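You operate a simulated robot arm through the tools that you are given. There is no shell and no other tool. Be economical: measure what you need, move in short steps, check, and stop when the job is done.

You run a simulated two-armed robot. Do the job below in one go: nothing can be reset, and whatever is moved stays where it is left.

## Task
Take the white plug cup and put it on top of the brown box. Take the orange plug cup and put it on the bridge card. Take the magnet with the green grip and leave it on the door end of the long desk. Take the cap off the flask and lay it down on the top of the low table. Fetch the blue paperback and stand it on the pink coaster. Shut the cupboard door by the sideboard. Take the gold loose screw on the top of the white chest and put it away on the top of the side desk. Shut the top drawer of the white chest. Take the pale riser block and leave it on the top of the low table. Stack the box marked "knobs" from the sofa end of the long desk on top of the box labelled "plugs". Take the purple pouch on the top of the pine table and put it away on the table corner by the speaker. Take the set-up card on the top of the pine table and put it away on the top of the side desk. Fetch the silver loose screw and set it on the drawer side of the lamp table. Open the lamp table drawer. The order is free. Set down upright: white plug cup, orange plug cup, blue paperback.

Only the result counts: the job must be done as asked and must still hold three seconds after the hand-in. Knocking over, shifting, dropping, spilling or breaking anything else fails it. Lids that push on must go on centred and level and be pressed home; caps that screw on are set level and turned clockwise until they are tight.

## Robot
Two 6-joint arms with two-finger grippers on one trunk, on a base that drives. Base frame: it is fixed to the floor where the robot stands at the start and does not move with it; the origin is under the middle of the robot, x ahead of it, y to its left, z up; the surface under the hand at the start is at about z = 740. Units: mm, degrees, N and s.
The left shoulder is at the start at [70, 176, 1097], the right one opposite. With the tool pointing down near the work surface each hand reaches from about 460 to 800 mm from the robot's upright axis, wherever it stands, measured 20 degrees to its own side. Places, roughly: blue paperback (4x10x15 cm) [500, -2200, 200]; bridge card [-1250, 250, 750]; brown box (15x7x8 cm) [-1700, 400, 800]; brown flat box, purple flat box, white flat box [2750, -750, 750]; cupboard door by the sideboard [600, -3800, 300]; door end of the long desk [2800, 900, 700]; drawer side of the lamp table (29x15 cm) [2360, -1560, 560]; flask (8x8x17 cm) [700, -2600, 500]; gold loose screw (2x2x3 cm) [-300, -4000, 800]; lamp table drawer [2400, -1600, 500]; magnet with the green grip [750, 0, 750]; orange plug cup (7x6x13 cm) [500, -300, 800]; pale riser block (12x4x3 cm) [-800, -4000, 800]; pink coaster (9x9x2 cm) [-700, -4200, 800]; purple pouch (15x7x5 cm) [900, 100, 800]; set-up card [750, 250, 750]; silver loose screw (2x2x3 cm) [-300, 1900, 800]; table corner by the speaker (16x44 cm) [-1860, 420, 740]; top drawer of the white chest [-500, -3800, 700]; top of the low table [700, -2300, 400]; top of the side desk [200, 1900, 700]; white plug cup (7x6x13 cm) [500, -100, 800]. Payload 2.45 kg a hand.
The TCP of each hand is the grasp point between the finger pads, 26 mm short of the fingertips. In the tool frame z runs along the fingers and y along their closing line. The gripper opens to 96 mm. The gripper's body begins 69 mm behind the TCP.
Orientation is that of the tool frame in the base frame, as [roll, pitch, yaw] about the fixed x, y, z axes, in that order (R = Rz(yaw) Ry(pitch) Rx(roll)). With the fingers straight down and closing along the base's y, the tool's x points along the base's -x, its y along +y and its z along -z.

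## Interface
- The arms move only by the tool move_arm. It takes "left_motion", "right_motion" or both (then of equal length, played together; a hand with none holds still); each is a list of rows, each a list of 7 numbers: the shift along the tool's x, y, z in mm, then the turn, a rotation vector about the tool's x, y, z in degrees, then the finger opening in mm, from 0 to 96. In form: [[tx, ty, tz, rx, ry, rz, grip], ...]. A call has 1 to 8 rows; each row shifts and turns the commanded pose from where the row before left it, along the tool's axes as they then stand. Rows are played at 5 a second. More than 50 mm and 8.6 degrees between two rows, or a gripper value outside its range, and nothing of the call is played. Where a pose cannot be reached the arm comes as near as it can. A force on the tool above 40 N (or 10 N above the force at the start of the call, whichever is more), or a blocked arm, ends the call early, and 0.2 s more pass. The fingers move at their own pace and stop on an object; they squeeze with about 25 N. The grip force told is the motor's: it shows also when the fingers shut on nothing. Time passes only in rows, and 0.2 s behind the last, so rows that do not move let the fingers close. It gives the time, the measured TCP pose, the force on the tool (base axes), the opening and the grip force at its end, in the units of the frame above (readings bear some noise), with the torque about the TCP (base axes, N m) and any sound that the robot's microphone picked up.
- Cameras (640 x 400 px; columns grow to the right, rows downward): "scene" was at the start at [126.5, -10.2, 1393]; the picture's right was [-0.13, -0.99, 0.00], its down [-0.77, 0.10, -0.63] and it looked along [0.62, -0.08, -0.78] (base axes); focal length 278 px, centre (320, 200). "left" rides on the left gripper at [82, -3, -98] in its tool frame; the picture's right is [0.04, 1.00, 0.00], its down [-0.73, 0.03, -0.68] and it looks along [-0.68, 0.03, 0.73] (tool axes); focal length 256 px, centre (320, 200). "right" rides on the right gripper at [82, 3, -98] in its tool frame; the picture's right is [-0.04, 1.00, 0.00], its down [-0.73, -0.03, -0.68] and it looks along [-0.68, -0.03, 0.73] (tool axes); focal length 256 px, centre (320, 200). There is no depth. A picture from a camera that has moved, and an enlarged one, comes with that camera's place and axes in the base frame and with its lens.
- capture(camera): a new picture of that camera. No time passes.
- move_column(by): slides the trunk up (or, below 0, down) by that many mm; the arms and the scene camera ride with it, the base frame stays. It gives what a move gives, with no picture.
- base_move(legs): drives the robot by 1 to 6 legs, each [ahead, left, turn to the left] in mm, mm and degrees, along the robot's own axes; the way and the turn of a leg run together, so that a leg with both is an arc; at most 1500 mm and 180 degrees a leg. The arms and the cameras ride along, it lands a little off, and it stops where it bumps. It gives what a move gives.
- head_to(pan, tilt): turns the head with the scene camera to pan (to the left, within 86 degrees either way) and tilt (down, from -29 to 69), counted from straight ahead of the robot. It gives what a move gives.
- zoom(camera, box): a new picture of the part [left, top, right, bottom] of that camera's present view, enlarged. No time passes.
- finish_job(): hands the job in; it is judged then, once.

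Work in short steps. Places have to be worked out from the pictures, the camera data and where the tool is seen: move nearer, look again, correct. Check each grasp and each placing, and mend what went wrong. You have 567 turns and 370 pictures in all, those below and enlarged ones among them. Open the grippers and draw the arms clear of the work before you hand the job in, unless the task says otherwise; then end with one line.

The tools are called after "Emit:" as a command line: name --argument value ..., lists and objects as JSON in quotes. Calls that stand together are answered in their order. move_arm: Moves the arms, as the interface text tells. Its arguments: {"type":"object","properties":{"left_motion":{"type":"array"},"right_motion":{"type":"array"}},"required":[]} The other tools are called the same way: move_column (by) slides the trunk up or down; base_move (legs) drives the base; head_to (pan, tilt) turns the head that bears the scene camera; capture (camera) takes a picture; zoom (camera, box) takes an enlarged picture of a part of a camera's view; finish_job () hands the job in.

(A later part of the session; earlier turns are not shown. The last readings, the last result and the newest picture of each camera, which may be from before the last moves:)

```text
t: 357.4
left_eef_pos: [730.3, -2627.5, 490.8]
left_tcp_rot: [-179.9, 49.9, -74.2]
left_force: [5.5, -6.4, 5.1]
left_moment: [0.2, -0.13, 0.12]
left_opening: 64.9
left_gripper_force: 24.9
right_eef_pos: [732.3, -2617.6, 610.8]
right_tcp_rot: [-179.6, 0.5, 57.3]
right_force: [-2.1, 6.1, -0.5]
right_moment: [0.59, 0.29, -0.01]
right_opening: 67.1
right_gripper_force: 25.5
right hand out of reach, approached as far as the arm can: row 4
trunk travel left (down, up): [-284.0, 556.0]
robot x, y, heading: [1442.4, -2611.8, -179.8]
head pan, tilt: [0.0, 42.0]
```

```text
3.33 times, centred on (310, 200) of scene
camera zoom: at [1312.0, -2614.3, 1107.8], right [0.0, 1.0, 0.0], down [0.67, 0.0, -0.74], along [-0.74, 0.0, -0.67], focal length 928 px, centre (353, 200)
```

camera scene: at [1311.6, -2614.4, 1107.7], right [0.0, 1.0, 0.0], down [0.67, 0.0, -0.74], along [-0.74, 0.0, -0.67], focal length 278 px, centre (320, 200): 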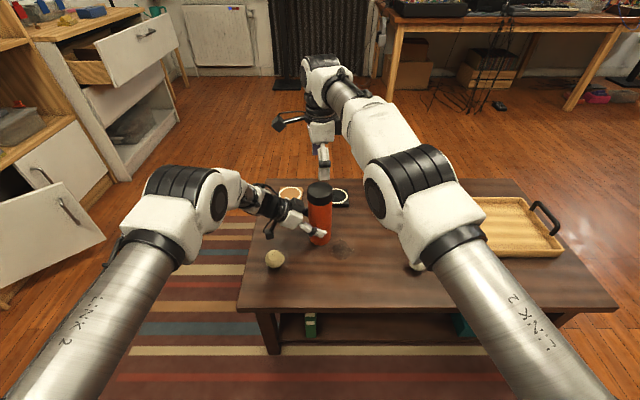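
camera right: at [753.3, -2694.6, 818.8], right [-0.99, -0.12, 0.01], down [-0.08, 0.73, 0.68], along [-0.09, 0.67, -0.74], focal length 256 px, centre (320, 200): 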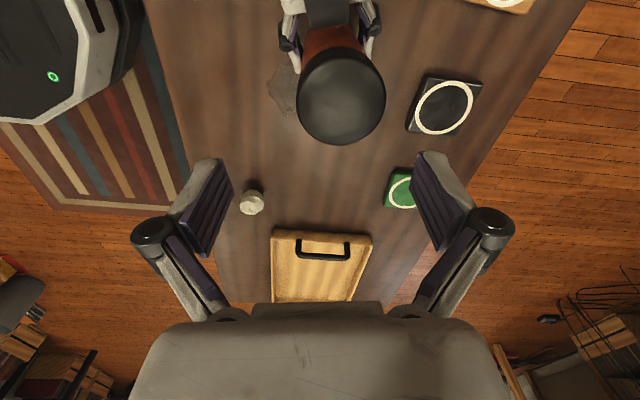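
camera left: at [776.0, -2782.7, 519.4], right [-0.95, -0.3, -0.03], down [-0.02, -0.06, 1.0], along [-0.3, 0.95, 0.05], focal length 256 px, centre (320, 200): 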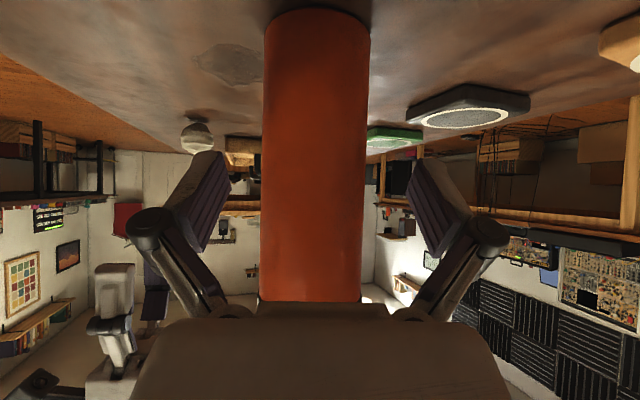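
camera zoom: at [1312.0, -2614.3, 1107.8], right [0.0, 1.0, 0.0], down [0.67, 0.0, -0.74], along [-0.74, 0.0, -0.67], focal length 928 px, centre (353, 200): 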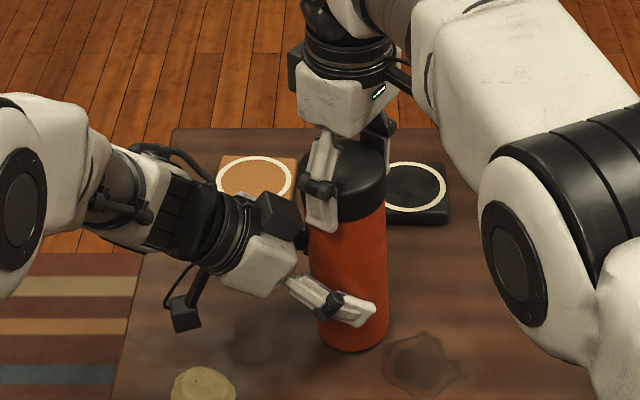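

The torque dropped to ~0, likely loose. I continue 45° more with a slight rise and see.

Emit:
move_arm --right_motion '[[0, 0, -0.4, 0, 0, -8, 50], [0, 0, -0.4, 0, 0, -8, 50], [0, 0, -0.4, 0, 0, -8, 50], [0, 0, -0.4, 0, 0, -8, 50], [0, 0, -0.4, 0, 0, -8, 50], [0, 0, 0, 0, 0, 0, 50]]'

Emit:
zoom --camera "scene" --box '[240, 140, 380, 260]'

Emit:
capture --camera "right"

```text
t: 358.8
left_eef_pos: [731.0, -2628.7, 490.2]
left_tcp_rot: [-179.8, 49.9, -74.3]
left_force: [18.3, -5.1, 4.2]
left_moment: [0.22, 0.98, -0.09]
left_opening: 64.5
left_gripper_force: 25.3
right_eef_pos: [731.8, -2617.7, 613.9]
right_tcp_rot: [-179.4, 0.1, 97.3]
right_force: [-16.4, 6.1, 0.2]
right_moment: [0.56, 0.85, -0.03]
right_opening: 67.3
right_gripper_force: 25.3
trunk travel left (down, up): [-284.0, 556.0]
robot x, y, heading: [1443.1, -2614.7, -179.9]
head pan, tilt: [0.0, 42.0]
```

```text
3.33 times, centred on (310, 200) of scene
camera zoom: at [1311.7, -2614.3, 1107.7], right [0.0, 1.0, 0.0], down [0.67, 0.0, -0.74], along [-0.74, 0.0, -0.67], focal length 928 px, centre (353, 200)
```

zoom: 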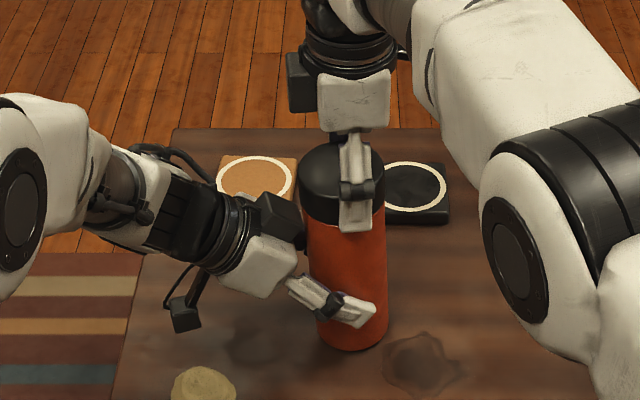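

```text
203 pictures are left
camera right: at [727.2, -2535.9, 711.4], right [1.0, 0.09, -0.01], down [0.07, -0.73, 0.68], along [0.05, -0.68, -0.73], focal length 256 px, centre (320, 200)
```

right: 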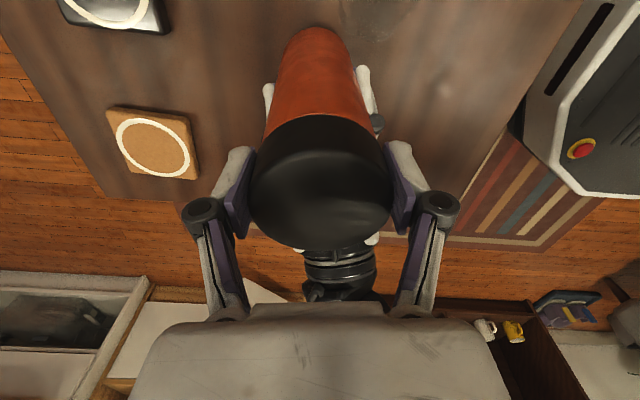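

I test by pulling up gently a few mm.

Emit:
move_arm --right_motion '[[0, 0, -3, 0, 0, 0, 50], [0, 0, -3, 0, 0, 0, 50], [0, 0, 0, 0, 0, 0, 50]]'

Emit:
zoom --camera "scene" --box '[270, 150, 370, 250]'

```text
t: 359.6
left_eef_pos: [729.3, -2628.4, 490.1]
left_tcp_rot: [180.0, 50.1, -74.2]
left_force: [9.2, 2.0, 15.7]
left_moment: [-0.08, 0.61, -0.07]
left_opening: 65.2
left_gripper_force: 24.8
right_eef_pos: [733.4, -2619.3, 618.5]
right_tcp_rot: [-179.7, 0.3, 97.0]
right_force: [-9.2, -1.4, -18.5]
right_moment: [0.08, 0.53, -0.04]
right_opening: 67.5
right_gripper_force: 24.6
trunk travel left (down, up): [-284.0, 556.0]
robot x, y, heading: [1443.9, -2615.7, -180.1]
head pan, tilt: [0.0, 42.0]
```

```text
4.00 times, centred on (320, 200) of scene
camera zoom: at [1310.9, -2614.4, 1107.6], right [0.0, 1.0, 0.0], down [0.67, 0.0, -0.74], along [-0.74, 0.0, -0.67], focal length 1114 px, centre (320, 200)
```

zoom: 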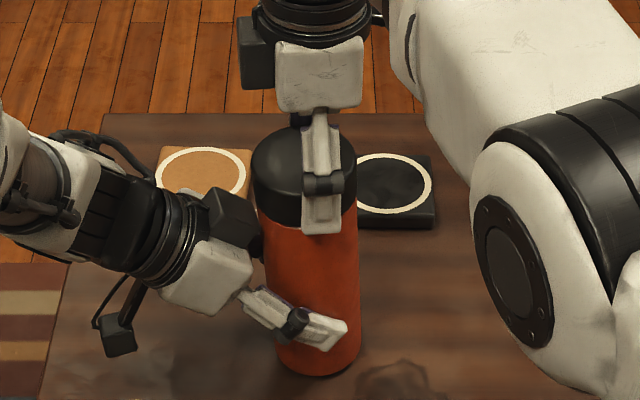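

Still threaded (18 N). I go back down, open, and look to re-centre before the next stroke.

Emit:
move_arm --right_motion '[[0, 0, 4, 0, 0, 0, 50], [0, 0, 2, 0, 0, 0, 80], [0, 0, 0, 0, 0, 0, 96], [0, 0, 0, 0, 0, 0, 96]]'

Emit:
capture --camera "right"

Emit:
zoom --camera "scene" --box '[270, 150, 370, 250]'

```text
t: 360.6
left_eef_pos: [730.8, -2628.7, 488.1]
left_tcp_rot: [-179.9, 49.9, -74.0]
left_force: [0.0, 0.0, -2.3]
left_moment: [-0.04, -0.03, -0.02]
left_opening: 64.4
left_gripper_force: 25.2
right_eef_pos: [731.8, -2618.4, 613.4]
right_tcp_rot: [-179.5, 0.2, 97.1]
right_force: [0.5, -0.5, 0.3]
right_moment: [-0.01, 0.0, 0.01]
right_opening: 96.2
right_gripper_force: 0.1
trunk travel left (down, up): [-284.0, 556.0]
robot x, y, heading: [1445.9, -2617.1, -179.9]
head pan, tilt: [0.0, 42.0]
```

```text
201 pictures are left
camera right: at [726.6, -2536.8, 710.7], right [1.0, 0.08, -0.01], down [0.07, -0.73, 0.68], along [0.05, -0.68, -0.73], focal length 256 px, centre (320, 200)
```

right: 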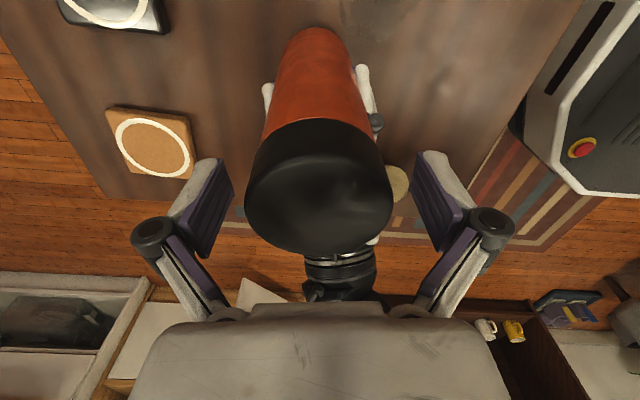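

```text
4.00 times, centred on (320, 200) of scene
camera zoom: at [1310.8, -2614.4, 1107.6], right [0.0, 1.0, 0.0], down [0.67, 0.0, -0.74], along [-0.74, 0.0, -0.67], focal length 1114 px, centre (320, 200)
```

zoom: 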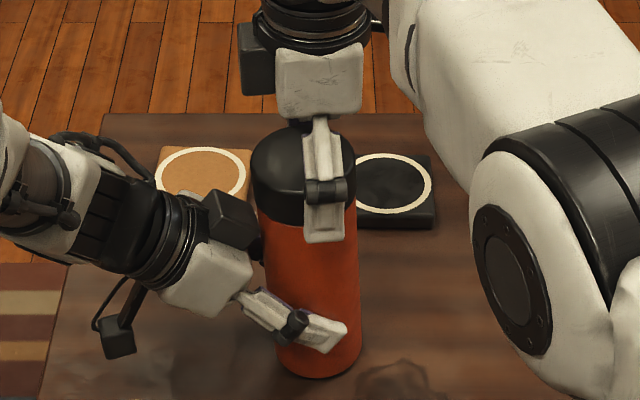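

The cap is centred at [732,-2622]. I re-grip here and see whether the wrist can continue further CCW.

Emit:
move_arm --right_motion '[[3.5, 0, 3, 0, 0, 0, 96], [0, 0, 0, 0, 0, 0, 60], [0, 0, 0, 0, 0, 0, 50], [0, 0, 0, 0, 0, -8, 50], [0, 0, 0, 0, 0, -8, 50], [0, 0, -0.2, 0, 0, -8, 50], [0, 0, -0.2, 0, 0, -8, 50], [0, 0, -0.2, 0, 0, -8, 50]]'

```text
t: 362.5
left_eef_pos: [731.6, -2628.5, 487.9]
left_tcp_rot: [-179.5, 50.0, -74.1]
left_force: [10.4, -0.6, 1.9]
left_moment: [0.62, 1.1, 0.05]
left_opening: 68.5
left_gripper_force: 25.4
right_eef_pos: [728.9, -2612.9, 608.6]
right_tcp_rot: [-179.2, -0.5, 137.0]
right_force: [-10.8, 1.3, -5.0]
right_moment: [-0.47, 0.32, -0.23]
right_opening: 67.7
right_gripper_force: 24.9
trunk travel left (down, up): [-284.0, 556.0]
robot x, y, heading: [1444.2, -2610.7, -180.2]
head pan, tilt: [0.0, 42.0]
stopped in row 8 (left hand): the force on the tool passed its limit at 41 N (the readings are from after the stop); the commanded pose is now the measured one
```

I shifted the wrong way (+y), which strained the flask. I release the right hand and check.

Emit:
move_arm --right_motion '[[0, 0, 0, 0, 0, 0, 70], [0, 0, 0, 0, 0, 0, 96], [0, 0, 0, 0, 0, 0, 96]]'

Emit:
capture --camera "right"

Emit:
zoom --camera "scene" --box '[270, 150, 370, 250]'

Emit:
capture --camera "left"

```text
t: 363.3
left_eef_pos: [731.8, -2629.1, 487.7]
left_tcp_rot: [-179.6, 49.9, -74.2]
left_force: [-0.1, -1.0, -2.6]
left_moment: [0.0, -0.02, -0.01]
left_opening: 64.3
left_gripper_force: 25.1
right_eef_pos: [729.5, -2612.7, 610.3]
right_tcp_rot: [-179.3, -0.5, 137.1]
right_force: [0.2, -0.4, -1.0]
right_moment: [-0.01, -0.01, -0.01]
right_opening: 96.1
right_gripper_force: 0.1
trunk travel left (down, up): [-284.0, 556.0]
robot x, y, heading: [1443.8, -2615.4, -180.1]
head pan, tilt: [0.0, 42.0]
```

```text
199 pictures are left
camera right: at [674.8, -2555.0, 709.8], right [0.71, 0.7, -0.01], down [0.53, -0.52, 0.67], along [0.47, -0.48, -0.74], focal length 256 px, centre (320, 200)
```

right: 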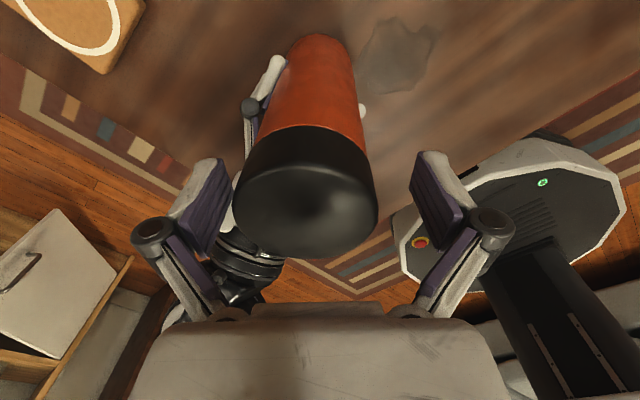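

```text
4.00 times, centred on (320, 200) of scene
camera zoom: at [1310.9, -2614.4, 1107.6], right [0.0, 1.0, 0.0], down [0.67, 0.0, -0.74], along [-0.74, 0.0, -0.67], focal length 1114 px, centre (320, 200)
```

zoom: 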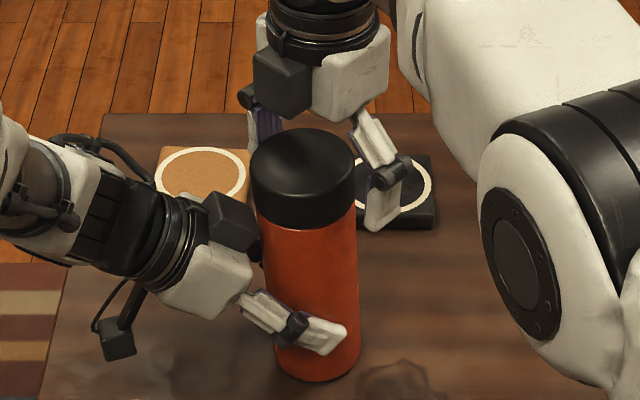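

```text
197 pictures are left
camera left: at [769.2, -2749.4, 489.5], right [-0.96, -0.29, -0.04], down [-0.02, -0.05, 1.0], along [-0.3, 0.95, 0.05], focal length 256 px, centre (320, 200)
```

left: 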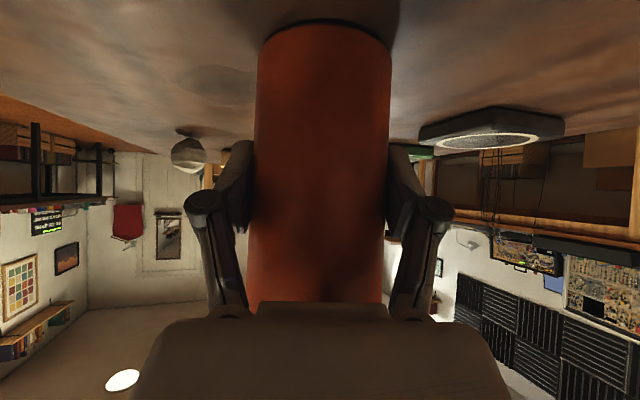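

The flask is upright and still held. The cap centre is [727.5,-2619]; I re-centre properly, re-grip and turn on.

Emit:
move_arm --right_motion '[[-2.8, -6, 2, 0, 0, 0, 96], [0, 0, 0, 0, 0, 0, 60], [0, 0, 0, 0, 0, 0, 50], [0, 0, 0, 0, 0, -6, 50], [0, 0, 0, 0, 0, -6, 50], [0, 0, -0.2, 0, 0, -6, 50], [0, 0, -0.2, 0, 0, -6, 50], [0, 0, -0.2, 0, 0, -6, 50]]'

```text
t: 365.1
left_eef_pos: [732.9, -2628.5, 489.2]
left_tcp_rot: [-179.6, 50.0, -74.2]
left_force: [8.0, 9.5, -13.5]
left_moment: [-0.94, 1.03, 0.54]
left_opening: 65.6
left_gripper_force: 25.4
right_eef_pos: [730.6, -2617.6, 611.7]
right_tcp_rot: [-179.6, -0.8, 167.1]
right_force: [-9.8, -8.5, 24.5]
right_moment: [-0.27, 0.01, -0.59]
right_opening: 67.0
right_gripper_force: 25.3
trunk travel left (down, up): [-284.0, 556.0]
robot x, y, heading: [1443.7, -2610.9, -180.0]
head pan, tilt: [0.0, 42.0]
```

The cap pushes upward on the hand (24 N): it is unscrewing. I continue with more upward allowance.

Emit:
move_arm --right_motion '[[0, 0, -1.5, 0, 0, 0, 50], [0, 0, -0.4, 0, 0, -6, 50], [0, 0, -0.4, 0, 0, -6, 50], [0, 0, -0.4, 0, 0, -6, 50], [0, 0, -0.4, 0, 0, -6, 50], [0, 0, -0.4, 0, 0, -6, 50], [0, 0, -0.4, 0, 0, -6, 50]]'

```text
t: 366.7
left_eef_pos: [730.4, -2629.4, 488.4]
left_tcp_rot: [-179.7, 49.9, -74.2]
left_force: [-2.0, -1.8, 4.4]
left_moment: [-0.21, 0.0, -0.04]
left_opening: 64.9
left_gripper_force: 24.8
right_eef_pos: [730.1, -2619.5, 612.6]
right_tcp_rot: [179.9, -1.0, -166.0]
right_force: [-0.5, 0.4, -0.3]
right_moment: [0.01, 0.01, 0.01]
right_opening: 66.6
right_gripper_force: 24.7
right hand out of reach, approached as far as the arm can: row 6, 7
trunk travel left (down, up): [-284.0, 556.0]
robot x, y, heading: [1442.9, -2608.5, -179.8]
head pan, tilt: [0.0, 42.0]
```

Forces dropped to zero — perhaps free. I pull up gently.

Emit:
move_arm --right_motion '[[0, 0, -4, 0, 0, 0, 50], [0, 0, -4, 0, 0, 0, 50], [0, 0, -4, 0, 0, 0, 50], [0, 0, 0, 0, 0, 0, 50]]'

Emit:
zoom --camera "scene" --box '[270, 150, 370, 250]'

```text
t: 367.7
left_eef_pos: [730.2, -2627.5, 489.1]
left_tcp_rot: [-179.8, 49.8, -74.2]
left_force: [-4.0, -2.1, 9.5]
left_moment: [-0.24, 0.01, -0.07]
left_opening: 64.9
left_gripper_force: 25.0
right_eef_pos: [731.4, -2618.3, 625.3]
right_tcp_rot: [179.9, -1.0, -166.1]
right_force: [0.8, 0.9, -0.8]
right_moment: [0.01, 0.03, -0.02]
right_opening: 66.7
right_gripper_force: 24.8
right hand out of reach, approached as far as the arm can: row 2
trunk travel left (down, up): [-284.0, 556.0]
robot x, y, heading: [1444.4, -2613.7, -180.0]
head pan, tilt: [0.0, 42.0]
```

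```text
4.00 times, centred on (320, 200) of scene
camera zoom: at [1312.0, -2614.4, 1107.9], right [0.0, 1.0, 0.0], down [0.67, 0.0, -0.74], along [-0.74, 0.0, -0.67], focal length 1114 px, centre (320, 200)
```

zoom: 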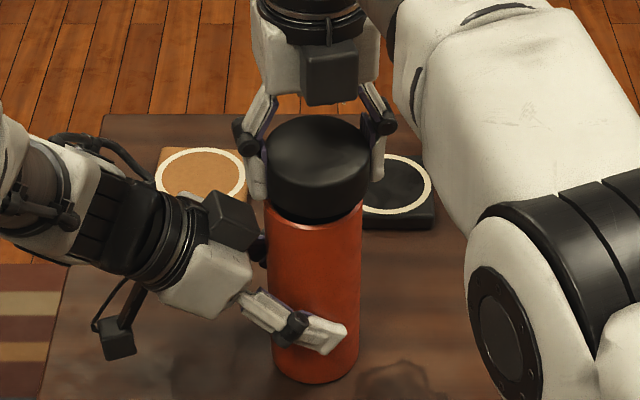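

The cap is off. I lift it clear and carry it to a free spot near [810,-2480].

Emit:
move_arm --right_motion '[[0, 0, -30, 0, 0, 0, 50], [0, 0, -35, 0, 0, 0, 50], [-27.5, 28.7, 0, 0, 0, 0, 50], [-27.5, 28.7, 0, 0, 0, 0, 50], [-27.5, 28.7, 0, 0, 0, 0, 50], [-27.5, 28.7, 0, 0, 0, 0, 50], [0, 0, 0, 0, 0, 0, 50]]'

Emit:
capture --camera "scene"

Emit:
capture --camera "right"

```text
t: 369.3
left_eef_pos: [730.5, -2626.6, 489.5]
left_tcp_rot: [-179.7, 49.9, -74.2]
left_force: [-0.4, 1.4, 9.4]
left_moment: [-0.01, -0.23, 0.05]
left_opening: 64.5
left_gripper_force: 25.0
right_eef_pos: [735.9, -2615.0, 685.6]
right_tcp_rot: [-180.0, -0.9, -166.2]
right_force: [0.3, -0.2, -0.9]
right_moment: [0.0, 0.02, -0.01]
right_opening: 67.0
right_gripper_force: 25.2
right hand out of reach, approached as far as the arm can: row 2, 3, 4, 5, 6
trunk travel left (down, up): [-284.0, 556.0]
robot x, y, heading: [1442.0, -2614.6, -180.3]
head pan, tilt: [0.0, 42.0]
```

```text
195 pictures are left
camera scene: at [1312.3, -2614.3, 1107.8], right [0.0, 1.0, 0.0], down [0.67, 0.0, -0.74], along [-0.74, 0.0, -0.67], focal length 278 px, centre (320, 200)
```

scene: 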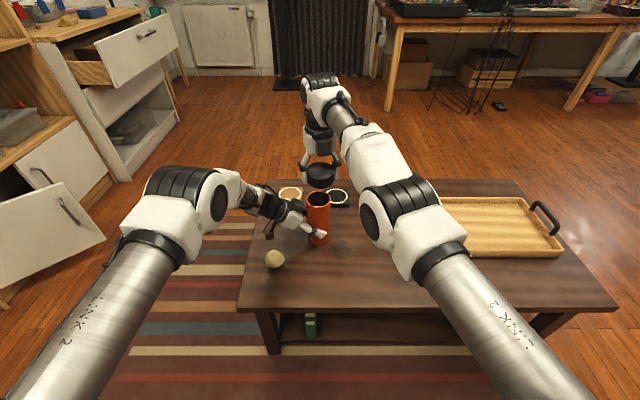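

```text
194 pictures are left
camera right: at [659.0, -2630.5, 785.5], right [-0.2, 0.98, 0.0], down [0.73, 0.15, 0.67], along [0.65, 0.13, -0.74], focal length 256 px, centre (320, 200)
```

right: 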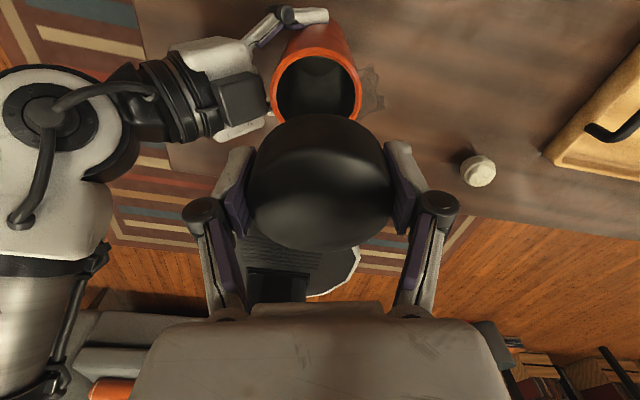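

The wrist is at its limit, so I unwind it (turning the cap in the air) before translating.

Emit:
move_arm --right_motion '[[0, 0, 0, 0, 0, 8.3, 50], [0, 0, 0, 0, 0, 8.3, 50], [0, 0, 0, 0, 0, 8.3, 50], [0, 0, 0, 0, 0, 8.3, 50], [0, 0, 0, 0, 0, 8.3, 50], [0, 0, 0, 0, 0, 8.3, 50], [0, 0, 0, 0, 0, 8.3, 50], [0, 0, 0, 0, 0, 8.3, 50]]'

Emit:
move_arm --right_motion '[[0, 0, 0, 0, 0, 8.3, 50], [0, 0, 0, 0, 0, 8.3, 50], [0, 0, 0, 0, 0, 8.3, 50], [0, 0, 0, 0, 0, 8.3, 50], [0, 0, 0, 0, 0, 8.3, 50], [0, 0, 0, 0, 0, 8.3, 50], [0, 0, 0, 0, 0, 8.3, 50], [0, 0, 0, 0, 0, 8.3, 50]]'

```text
t: 371.1
left_eef_pos: [731.5, -2628.5, 488.9]
left_tcp_rot: [-179.7, 49.9, -74.1]
left_force: [1.3, 3.6, 7.8]
left_moment: [0.11, -0.34, 0.1]
left_opening: 64.5
left_gripper_force: 24.4
right_eef_pos: [735.7, -2614.0, 687.7]
right_tcp_rot: [-179.1, -0.4, 127.3]
right_force: [0.3, -0.1, -0.3]
right_moment: [-0.01, 0.0, -0.02]
right_opening: 67.1
right_gripper_force: 25.3
trunk travel left (down, up): [-284.0, 556.0]
robot x, y, heading: [1443.6, -2611.4, -180.1]
head pan, tilt: [0.0, 42.0]
```

```text
t: 372.9
left_eef_pos: [731.7, -2627.2, 487.6]
left_tcp_rot: [-179.7, 49.9, -74.2]
left_force: [1.3, 2.3, 6.2]
left_moment: [0.03, -0.31, 0.09]
left_opening: 64.4
left_gripper_force: 25.4
right_eef_pos: [736.3, -2613.7, 685.5]
right_tcp_rot: [-179.2, 0.6, 61.1]
right_force: [-0.9, 0.1, -0.2]
right_moment: [0.01, 0.0, 0.02]
right_opening: 66.7
right_gripper_force: 25.6
trunk travel left (down, up): [-284.0, 556.0]
robot x, y, heading: [1445.3, -2613.4, -180.1]
head pan, tilt: [0.0, 42.0]
```

Now I translate to the free spot and look.

Emit:
move_arm --right_motion '[[39.5, 0, 0, 0, 0, 4, 50], [39.5, 0, 0, 0, 0, 0, 50], [39.5, 0, 0, 0, 0, 0, 50], [39.5, 0, 0, 0, 0, 0, 50], [0, 0, 40, 0, 0, 0, 50], [0, 0, 40, 0, 0, 0, 50], [0, 0, 40, 0, 0, 0, 50]]'

Emit:
capture --camera "right"

Emit:
capture --camera "scene"

```text
t: 374.5
left_eef_pos: [731.3, -2629.1, 488.6]
left_tcp_rot: [-179.8, 49.8, -74.1]
left_force: [3.9, 0.4, 5.3]
left_moment: [-0.14, -0.08, 0.03]
left_opening: 64.5
left_gripper_force: 24.8
right_eef_pos: [715.6, -2578.2, 611.6]
right_tcp_rot: [-179.0, 0.9, 57.1]
right_force: [1.4, 2.7, 10.1]
right_moment: [-0.1, -0.38, 0.07]
right_opening: 67.1
right_gripper_force: 24.6
right hand out of reach, approached as far as the arm can: row 1, 2, 3, 4, 5
trunk travel left (down, up): [-284.0, 556.0]
robot x, y, heading: [1444.3, -2613.5, 180.0]
head pan, tilt: [0.0, 42.0]
stopped in row 7 (right hand): the force on the tool passed its limit at 68 N (the readings are from after the stop); the commanded pose is now the measured one
```

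```text
193 pictures are left
camera right: at [766.4, -2510.7, 708.7], right [0.82, -0.58, -0.02], down [-0.41, -0.6, 0.69], along [-0.41, -0.56, -0.72], focal length 256 px, centre (320, 200)
```

right: 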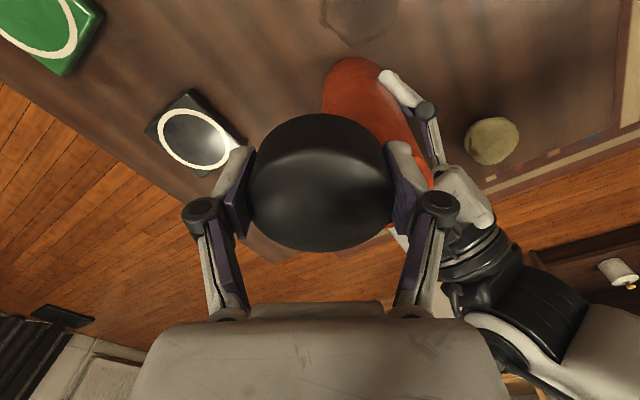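

```text
192 pictures are left
camera scene: at [1313.2, -2614.3, 1108.1], right [0.0, 1.0, 0.0], down [0.67, 0.0, -0.74], along [-0.74, 0.0, -0.67], focal length 278 px, centre (320, 200)
```

scene: 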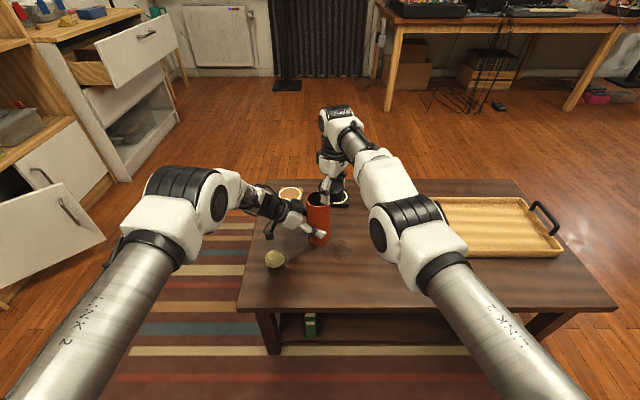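

The translation failed while the descent went through, pressing the cap against the flask rim. I raise straight up at once and unwind the wrist fully.

Emit:
move_arm --right_motion '[[0, 0, -30, 0, 0, 0, 50], [0, 0, -40, 0, 0, 0, 50], [0, 0, -20, 0, 0, 8, 50], [0, 0, 0, 0, 0, 8, 50], [0, 0, 0, 0, 0, 8, 50], [0, 0, 0, 0, 0, 8, 50], [0, 0, 0, 0, 0, 8, 50], [0, 0, 0, 0, 0, 8, 50]]'

Emit:
zoom --camera "scene" --box '[220, 100, 420, 270]'

```text
t: 376.3
left_eef_pos: [730.3, -2628.8, 488.3]
left_tcp_rot: [-180.0, 49.8, -74.1]
left_force: [-5.8, 4.6, 14.9]
left_moment: [0.38, 0.13, 0.14]
left_opening: 64.5
left_gripper_force: 24.8
right_eef_pos: [721.9, -2574.9, 699.8]
right_tcp_rot: [-180.0, 1.3, 9.0]
right_force: [0.1, -0.1, -0.5]
right_moment: [0.0, 0.03, 0.0]
right_opening: 66.9
right_gripper_force: 24.9
right hand out of reach, approached as far as the arm can: row 3
trunk travel left (down, up): [-284.0, 556.0]
robot x, y, heading: [1446.3, -2614.0, 180.1]
head pan, tilt: [0.0, 42.0]
```

```text
2.35 times, centred on (320, 185) of scene
camera zoom: at [1312.6, -2614.0, 1108.0], right [0.0, 1.0, 0.0], down [0.67, 0.0, -0.74], along [-0.74, 0.0, -0.67], focal length 655 px, centre (320, 235)
```

zoom: 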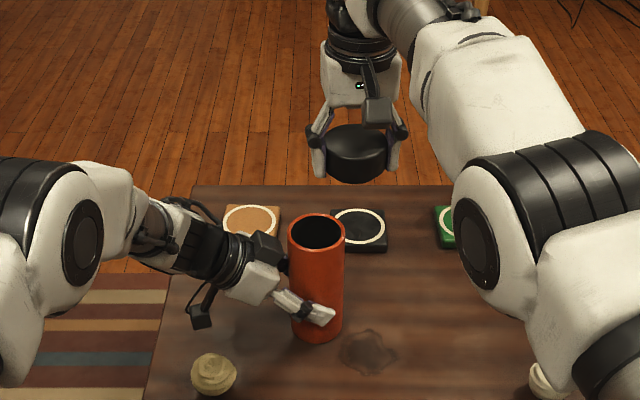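

The flask is fine. Now translate only, and check.

Emit:
move_arm --right_motion '[[36, -28, 0, 0, 0, 0, 50], [36, -28, 0, 0, 0, 0, 50], [36, -28, 0, 0, 0, 0, 50], [0, 0, 0, 0, 0, 0, 50]]'

Emit:
capture --camera "right"

```text
t: 377.3
left_eef_pos: [732.9, -2630.1, 486.9]
left_tcp_rot: [-179.7, 49.8, -74.0]
left_force: [1.5, -0.6, 10.3]
left_moment: [0.04, -0.06, 0.01]
left_opening: 64.4
left_gripper_force: 24.5
right_eef_pos: [717.9, -2558.3, 703.0]
right_tcp_rot: [179.9, 1.2, 9.1]
right_force: [0.8, -0.4, -0.5]
right_moment: [-0.01, -0.02, 0.0]
right_opening: 66.8
right_gripper_force: 24.7
right hand out of reach, approached as far as the arm can: row 1, 2, 3
trunk travel left (down, up): [-284.0, 556.0]
robot x, y, heading: [1441.5, -2611.8, -180.2]
head pan, tilt: [0.0, 42.0]
```

```text
190 pictures are left
camera right: at [803.1, -2548.2, 799.7], right [0.12, -0.99, 0.0], down [-0.71, -0.08, 0.69], along [-0.69, -0.08, -0.72], focal length 256 px, centre (320, 200)
```

right: 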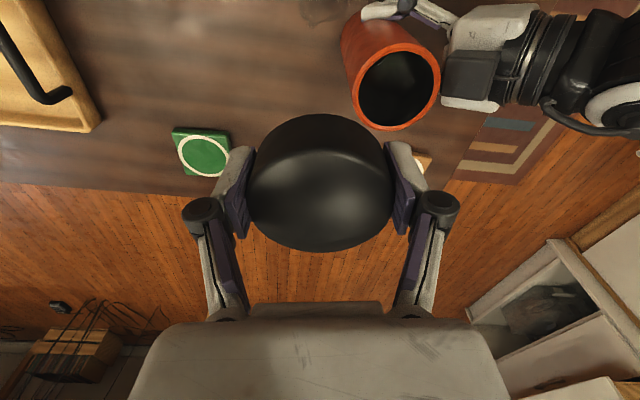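

The arm won't come back toward the robot in this wrist state. I unwind further to the yaw (-81°) at which it came in.

Emit:
move_arm --right_motion '[[0, 0, 0, 0, 0, 8.2, 50], [0, 0, 0, 0, 0, 8.2, 50], [0, 0, 0, 0, 0, 8.2, 50], [0, 0, 0, 0, 0, 8.2, 50], [0, 0, 0, 0, 0, 8.2, 50], [0, 0, 0, 0, 0, 8.2, 50], [0, 0, 0, 0, 0, 8.2, 50], [0, 0, 0, 0, 0, 8.2, 50]]'

Emit:
move_arm --right_motion '[[0, 0, 0, 0, 0, 8.2, 50], [0, 0, 0, 0, 0, 8.2, 50], [0, 0, 0, 0, 0, 8.2, 50], [-26, -40, 0, 0, 0, 0, 50], [-26, -40, 0, 0, 0, 0, 50], [0, 0, 0, 0, 0, 0, 50]]'

Emit:
capture --camera "scene"

```text
t: 379.1
left_eef_pos: [730.8, -2629.5, 487.3]
left_tcp_rot: [-179.8, 49.8, -74.0]
left_force: [3.7, -1.0, 5.0]
left_moment: [-0.06, -0.06, 0.02]
left_opening: 64.3
left_gripper_force: 25.3
right_eef_pos: [718.0, -2559.1, 701.5]
right_tcp_rot: [178.9, 0.4, -56.6]
right_force: [-0.6, -0.3, 0.1]
right_moment: [0.03, 0.0, -0.02]
right_opening: 66.6
right_gripper_force: 25.2
trunk travel left (down, up): [-284.0, 556.0]
robot x, y, heading: [1445.0, -2613.8, 180.1]
head pan, tilt: [0.0, 42.0]
```

```text
t: 380.5
left_eef_pos: [730.0, -2627.5, 486.1]
left_tcp_rot: [-179.7, 49.8, -74.0]
left_force: [2.0, 0.3, 3.8]
left_moment: [0.05, -0.02, -0.04]
left_opening: 64.7
left_gripper_force: 24.8
right_eef_pos: [716.4, -2548.5, 703.9]
right_tcp_rot: [178.8, 0.1, -81.1]
right_force: [0.9, 0.1, -0.1]
right_moment: [-0.03, 0.02, -0.01]
right_opening: 67.1
right_gripper_force: 24.9
right hand out of reach, approached as far as the arm can: row 4, 5
trunk travel left (down, up): [-284.0, 556.0]
robot x, y, heading: [1439.6, -2616.6, 179.8]
head pan, tilt: [0.0, 42.0]
```

```text
189 pictures are left
camera scene: at [1311.7, -2614.3, 1107.8], right [0.0, 1.0, 0.0], down [0.67, 0.0, -0.74], along [-0.74, 0.0, -0.67], focal length 278 px, centre (320, 200)
```

scene: 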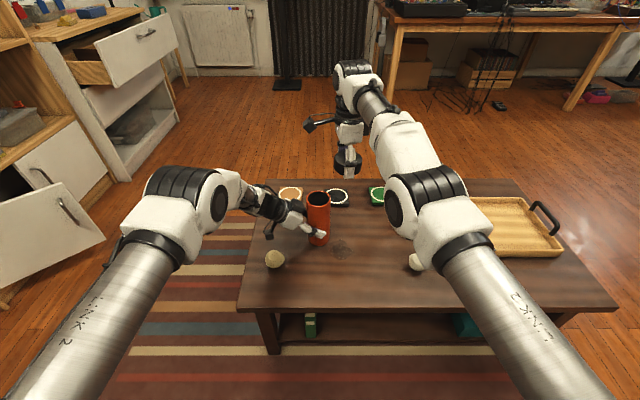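

The arm seems stuck at its straight-elbow limit. I try small steps straight back toward the shoulder.

Emit:
move_arm --right_motion '[[0, -8, 0, 0, 0, 0, 50], [0, -8, 0, 0, 0, 0, 50], [0, -10, 0, 0, 0, 0, 50], [0, -10, 0, 0, 0, 0, 50], [0, -15, 0, 0, 0, 0, 50], [0, -15, 0, 0, 0, 0, 50], [0, 0, 0, 0, 0, 0, 50]]'

```text
t: 382.1
left_eef_pos: [731.6, -2628.9, 488.4]
left_tcp_rot: [-179.7, 49.8, -74.0]
left_force: [1.0, 1.9, 4.5]
left_moment: [0.14, 0.03, 0.0]
left_opening: 64.4
left_gripper_force: 24.7
right_eef_pos: [717.2, -2551.3, 707.2]
right_tcp_rot: [178.8, -0.1, -81.2]
right_force: [0.1, -0.2, -1.0]
right_moment: [0.01, 0.0, 0.03]
right_opening: 66.8
right_gripper_force: 25.0
right hand out of reach, approached as far as the arm can: row 1, 2, 3, 4, 5, 6
trunk travel left (down, up): [-284.0, 556.0]
robot x, y, heading: [1443.6, -2613.1, 180.1]
head pan, tilt: [0.0, 42.0]
```

I try a tangential move (+y) instead, together with lowering.

Emit:
move_arm --right_motion '[[-20, 0, 5, 0, 0, 0, 50], [-20, 0, 5, 0, 0, 0, 50], [-20, 0, 5, 0, 0, 0, 50], [0, 0, 0, 0, 0, 0, 50]]'

Emit:
capture --camera "scene"

```text
t: 383.1
left_eef_pos: [731.1, -2628.2, 487.9]
left_tcp_rot: [-179.8, 49.8, -73.9]
left_force: [0.4, 0.1, 4.2]
left_moment: [0.06, -0.01, -0.02]
left_opening: 64.3
left_gripper_force: 25.0
right_eef_pos: [701.0, -2492.6, 695.3]
right_tcp_rot: [179.0, -0.2, -81.1]
right_force: [-0.6, -0.1, -0.1]
right_moment: [-0.01, 0.01, 0.01]
right_opening: 66.9
right_gripper_force: 24.8
right hand out of reach, approached as far as the arm can: row 2
trunk travel left (down, up): [-284.0, 556.0]
robot x, y, heading: [1441.5, -2612.2, -180.0]
head pan, tilt: [0.0, 42.0]
```

```text
188 pictures are left
camera scene: at [1311.7, -2614.2, 1107.8], right [0.0, 1.0, 0.0], down [0.67, 0.0, -0.74], along [-0.74, 0.0, -0.67], focal length 278 px, centre (320, 200)
```

scene: 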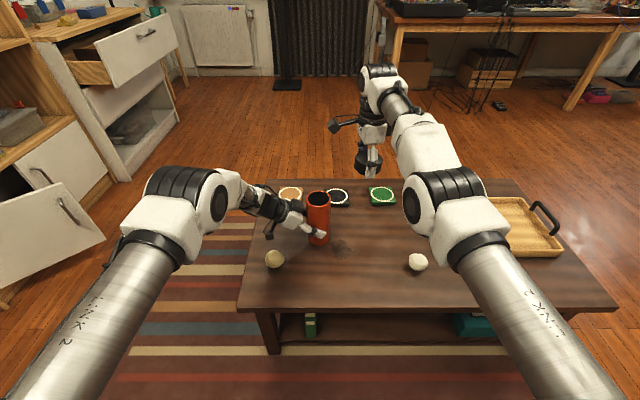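

Reached [701,-2493], which is free table. I lower the cap there in steps.

Emit:
move_arm --right_motion '[[0, 0, 40, 0, 0, 0, 50], [0, 0, 40, 0, 0, 0, 50], [0, 0, 40, 0, 0, 0, 50], [0, 0, 40, 0, 0, 0, 50], [0, 0, 0, 0, 0, 0, 50]]'

Emit:
capture --camera "right"

```text
t: 384.3
left_eef_pos: [731.1, -2628.7, 487.0]
left_tcp_rot: [-179.8, 49.7, -74.0]
left_force: [0.7, -0.4, 4.3]
left_moment: [0.04, -0.02, 0.01]
left_opening: 64.4
left_gripper_force: 24.7
right_eef_pos: [695.0, -2492.2, 534.7]
right_tcp_rot: [178.8, -0.2, -81.1]
right_force: [-0.2, 0.3, -0.6]
right_moment: [0.01, 0.01, 0.0]
right_opening: 66.8
right_gripper_force: 24.5
right hand out of reach, approached as far as the arm can: row 1
trunk travel left (down, up): [-284.0, 556.0]
robot x, y, heading: [1443.1, -2615.3, -180.1]
head pan, tilt: [0.0, 42.0]
```

```text
187 pictures are left
camera right: at [706.8, -2573.0, 632.8], right [-0.99, -0.12, 0.02], down [-0.07, 0.73, 0.68], along [-0.09, 0.67, -0.74], focal length 256 px, centre (320, 200)
```

right: 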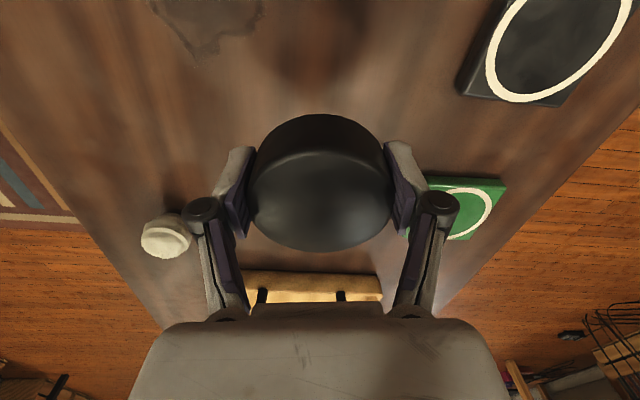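

Clear spot. I lower to ~445 then by small steps.

Emit:
move_arm --right_motion '[[0, 0, 40, 0, 0, 0, 50], [0, 0, 40, 0, 0, 0, 50], [0, 0, 10, 0, 0, 0, 50], [0, 0, 3, 0, 0, 0, 50], [0, 0, 3, 0, 0, 0, 50], [0, 0, 3, 0, 0, 0, 50], [0, 0, 0, 0, 0, 0, 50]]'

Emit:
capture --camera "right"

Emit:
zoom --camera "scene" --box '[290, 150, 430, 260]'

```text
t: 384.8
left_eef_pos: [732.1, -2628.7, 488.2]
left_tcp_rot: [-179.8, 49.6, -73.8]
left_force: [7.4, -3.6, 9.8]
left_moment: [0.28, -0.14, 0.05]
left_opening: 64.5
left_gripper_force: 24.6
right_eef_pos: [696.4, -2488.1, 487.6]
right_tcp_rot: [177.5, -0.2, -81.4]
right_force: [-3.0, 6.9, 5.1]
right_moment: [-1.19, -0.33, -0.03]
right_opening: 66.8
right_gripper_force: 25.5
right hand out of reach, approached as far as the arm can: row 1, 2
trunk travel left (down, up): [-284.0, 556.0]
robot x, y, heading: [1442.4, -2611.0, 179.8]
head pan, tilt: [0.0, 42.0]
stopped in row 2 (right hand): the force on the tool passed its limit at 63 N (the readings are from after the stop); the commanded pose is now the measured one
```

```text
186 pictures are left
camera right: at [710.5, -2568.8, 586.6], right [-0.99, -0.11, 0.04], down [-0.05, 0.74, 0.67], along [-0.1, 0.67, -0.74], focal length 256 px, centre (320, 200)
```

right: 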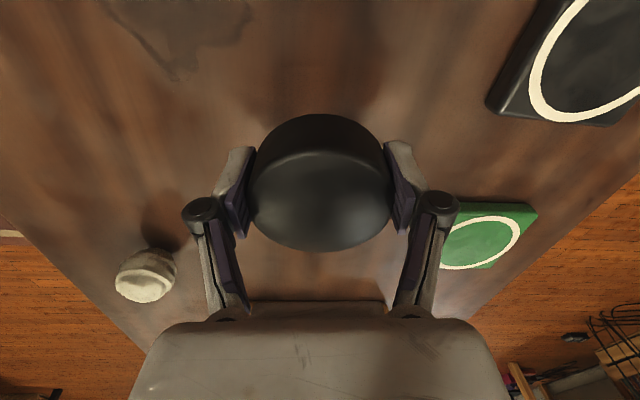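

```text
3.64 times, centred on (360, 205) of scene
camera zoom: at [1313.2, -2614.0, 1108.2], right [0.0, 1.0, 0.0], down [0.67, 0.0, -0.74], along [-0.74, 0.0, -0.67], focal length 1012 px, centre (174, 182)
```

zoom: 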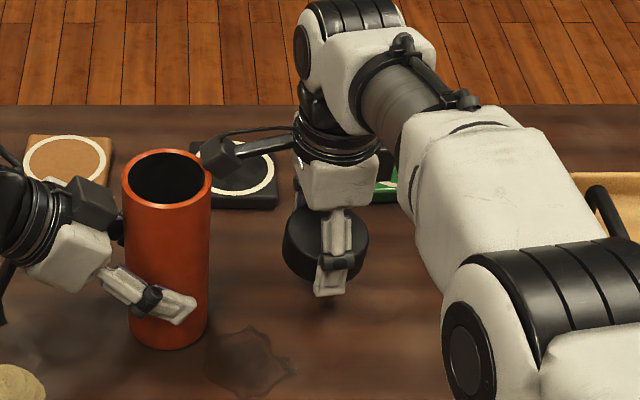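

The right camera arm bumped the flask (held, still upright). I raise, move +y and re-try away from it.

Emit:
move_arm --right_motion '[[0, 0, -30, 0, 0, 0, 50], [0, 0, -30, 2, 0, 0, 50], [-25, 0, 0, 0, 0, 0, 50], [-25, 0, 0, 0, 0, 0, 50], [-25, 0, 0, 0, 0, 0, 50], [0, 0, 0, 0, 0, 0, 50]]'

Emit:
capture --camera "scene"

```text
t: 386.2
left_eef_pos: [731.5, -2628.6, 487.3]
left_tcp_rot: [-179.9, 49.6, -73.9]
left_force: [-2.1, 3.5, 15.0]
left_moment: [0.34, 0.05, -0.02]
left_opening: 64.3
left_gripper_force: 25.6
right_eef_pos: [687.3, -2414.9, 544.9]
right_tcp_rot: [179.8, -0.1, -81.4]
right_force: [-0.2, 0.8, -0.2]
right_moment: [-0.01, 0.0, 0.0]
right_opening: 66.7
right_gripper_force: 24.8
trunk travel left (down, up): [-284.0, 556.0]
robot x, y, heading: [1443.4, -2612.7, 180.1]
head pan, tilt: [0.0, 42.0]
```

```text
184 pictures are left
camera scene: at [1312.6, -2613.7, 1108.0], right [0.0, 1.0, 0.0], down [0.67, 0.0, -0.74], along [-0.74, 0.0, -0.67], focal length 278 px, centre (320, 200)
```

scene: 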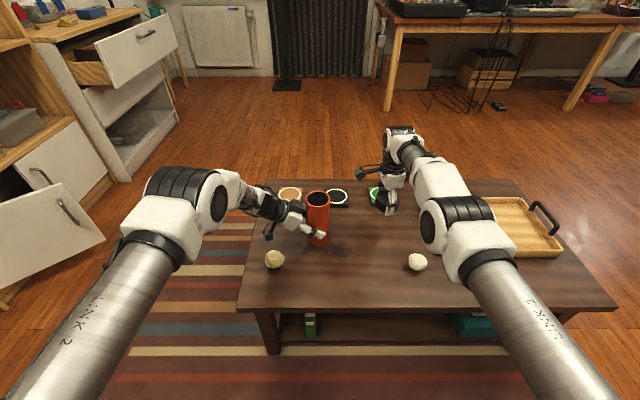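

Now free of limits at [687,-2415]. I lower here.

Emit:
move_arm --right_motion '[[0, 0, 35, 0, 0, 0, 50], [0, 0, 35, 0, 0, 0, 50], [0, 0, 25, 0, 0, 0, 50], [0, 0, 0, 0, 0, 0, 50]]'

Emit:
zoom --camera "scene" --box '[290, 150, 470, 290]'

Emit:
capture --camera "right"

```text
t: 387.2
left_eef_pos: [730.7, -2629.0, 485.5]
left_tcp_rot: [-179.7, 49.6, -73.8]
left_force: [2.0, -0.9, 9.9]
left_moment: [0.16, -0.07, -0.05]
left_opening: 64.1
left_gripper_force: 24.3
right_eef_pos: [699.6, -2412.0, 452.8]
right_tcp_rot: [179.7, -0.2, -81.4]
right_force: [0.4, 0.2, 0.0]
right_moment: [0.03, -0.04, 0.0]
right_opening: 66.8
right_gripper_force: 25.0
right hand out of reach, approached as far as the arm can: row 1, 2
trunk travel left (down, up): [-284.0, 556.0]
robot x, y, heading: [1443.8, -2613.0, 179.9]
head pan, tilt: [0.0, 42.0]
```

```text
2.86 times, centred on (380, 220) of scene
camera zoom: at [1312.3, -2614.1, 1107.8], right [0.0, 1.0, 0.0], down [0.67, 0.0, -0.74], along [-0.74, 0.0, -0.67], focal length 796 px, centre (149, 143)
```

zoom: 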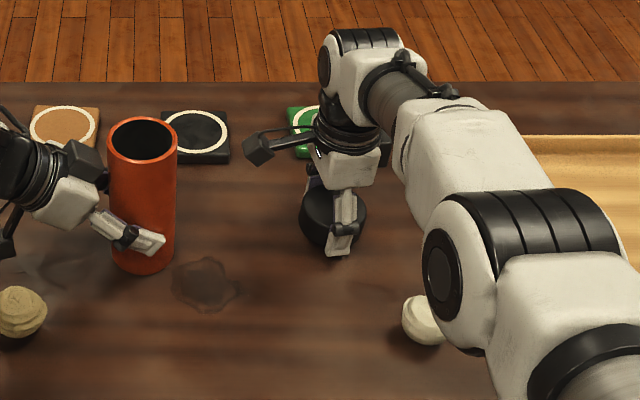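

```text
182 pictures are left
camera right: at [710.9, -2493.1, 551.2], right [-0.99, -0.11, 0.0], down [-0.08, 0.73, 0.68], along [-0.08, 0.67, -0.74], focal length 256 px, centre (320, 200)
```

right: 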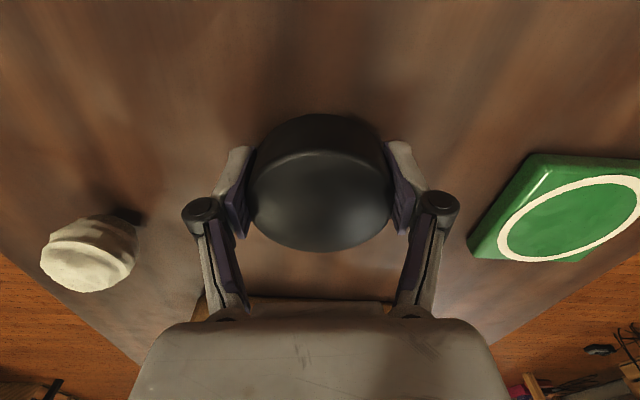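

Good. I lower the last centimetres gently.

Emit:
move_arm --right_motion '[[0, 0, 8, 0, 0, 0, 50], [0, 0, 4, 0, 0, 0, 50], [0, 0, 3, 0, 0, 0, 50], [0, 0, 3, 0, 0, 0, 50], [0, 0, 0, 0, 0, 0, 50]]'

Emit:
zoom --camera "right" --box '[200, 80, 440, 260]'

```text
t: 388.4
left_eef_pos: [732.7, -2629.7, 485.9]
left_tcp_rot: [-179.8, 49.6, -73.9]
left_force: [0.2, 0.2, -2.9]
left_moment: [-0.05, 0.02, 0.0]
left_opening: 64.2
left_gripper_force: 25.3
right_eef_pos: [701.9, -2412.0, 441.8]
right_tcp_rot: [179.4, -0.1, -81.4]
right_force: [-2.3, -0.3, 26.5]
right_moment: [0.2, -0.96, -0.03]
right_opening: 67.1
right_gripper_force: 24.8
right hand out of reach, approached as far as the arm can: row 1, 4
trunk travel left (down, up): [-284.0, 556.0]
robot x, y, heading: [1443.6, -2615.2, 180.0]
head pan, tilt: [0.0, 42.0]
```

```text
2.22 times, centred on (320, 170) of right
camera zoom: at [713.5, -2493.3, 539.9], right [-0.99, -0.11, 0.01], down [-0.07, 0.73, 0.68], along [-0.08, 0.67, -0.74], focal length 569 px, centre (320, 267)
```

zoom: 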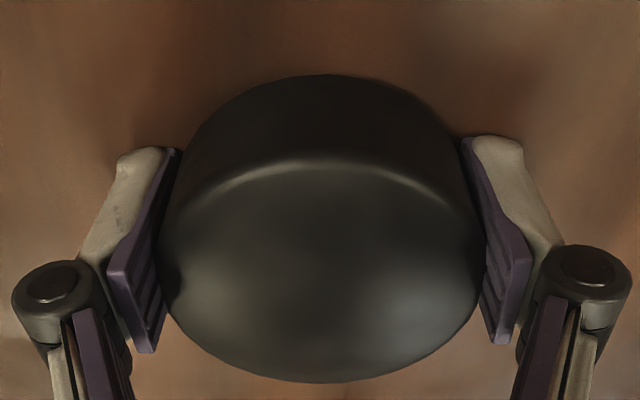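

Contact. I release the cap and rise; then verify.

Emit:
move_arm --right_motion '[[0, 0, -2, 0, 0, 0, 75], [0, 0, 0, 0, 0, 0, 94], [0, 0, 0, 0, 0, 0, 94], [0, 0, -30, 0, 0, 0, 94], [0, 0, -30, 0, 0, 0, 94], [0, 0, -30, 0, 0, 0, 94], [0, 0, -30, 0, 0, 0, 94]]'

Emit:
zoom --camera "scene" --box '[270, 150, 450, 290]'

Emit:
capture --camera "right"

```text
t: 390.0
left_eef_pos: [731.4, -2628.5, 486.3]
left_tcp_rot: [-179.7, 49.6, -73.8]
left_force: [1.9, -2.1, 7.1]
left_moment: [0.01, 0.0, 0.02]
left_opening: 64.2
left_gripper_force: 25.0
right_eef_pos: [703.9, -2410.8, 559.1]
right_tcp_rot: [179.8, -0.2, -81.3]
right_force: [0.2, -0.3, 0.1]
right_moment: [0.02, 0.0, -0.03]
right_opening: 94.2
right_gripper_force: 0.1
trunk travel left (down, up): [-284.0, 556.0]
robot x, y, heading: [1446.1, -2617.6, 180.3]
head pan, tilt: [0.0, 42.0]
```

```text
2.86 times, centred on (360, 220) of scene
camera zoom: at [1311.7, -2614.2, 1107.8], right [0.0, 1.0, 0.0], down [0.67, 0.0, -0.74], along [-0.74, 0.0, -0.67], focal length 796 px, centre (206, 143)
```

zoom: 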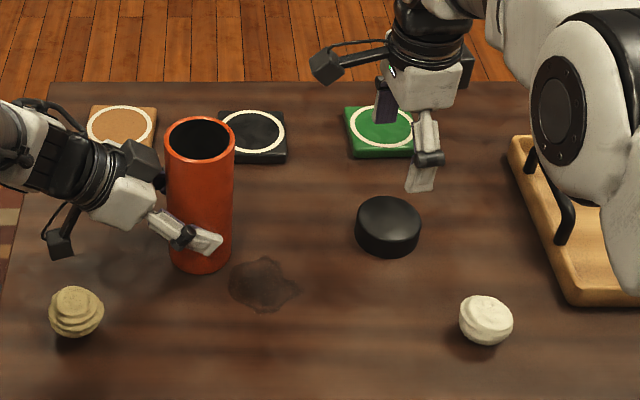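

```text
179 pictures are left
camera right: at [713.8, -2492.5, 657.6], right [-0.99, -0.11, 0.0], down [-0.08, 0.73, 0.68], along [-0.08, 0.67, -0.74], focal length 256 px, centre (320, 200)
```

right: 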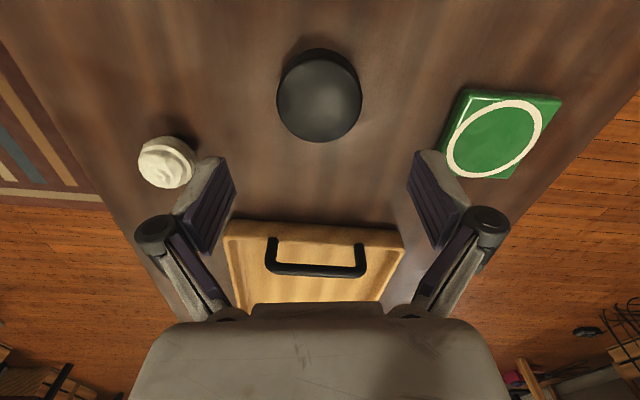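

The cap lies on the table. Now I open the left hand and retreat it backwards along its approach.

Emit:
move_arm --left_motion '[[0, 0, 0, 0, 0, 0, 75], [0, 0, 0, 0, 0, 0, 96], [0, 0, 0, 0, 0, 0, 96], [0, 0, -35, 0, 0, 0, 96], [0, 0, -40, 0, 0, 0, 96], [0, 0, -40, 0, 0, 0, 96], [0, 0, -40, 0, 0, 0, 96]]'

Emit:
capture --camera "scene"

```text
t: 391.6
left_eef_pos: [761.0, -2741.2, 585.4]
left_tcp_rot: [-179.6, 49.6, -73.7]
left_force: [-0.4, -0.5, -0.1]
left_moment: [-0.03, 0.0, 0.01]
left_opening: 95.9
left_gripper_force: 0.1
right_eef_pos: [702.4, -2412.1, 559.1]
right_tcp_rot: [179.8, -0.2, -81.4]
right_force: [-0.3, -0.1, 0.5]
right_moment: [0.01, -0.02, -0.01]
right_opening: 93.9
right_gripper_force: 0.0
trunk travel left (down, up): [-284.0, 556.0]
robot x, y, heading: [1444.9, -2614.8, 179.9]
head pan, tilt: [0.0, 42.0]
```

```text
178 pictures are left
camera scene: at [1311.3, -2614.3, 1107.7], right [0.0, 1.0, 0.0], down [0.67, 0.0, -0.74], along [-0.74, 0.0, -0.67], focal length 278 px, centre (320, 200)
```

scene: 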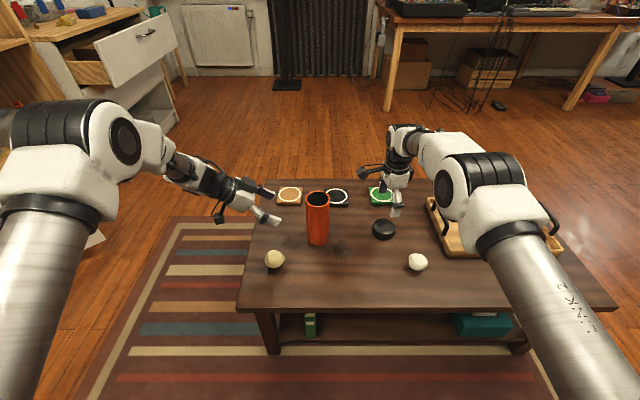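

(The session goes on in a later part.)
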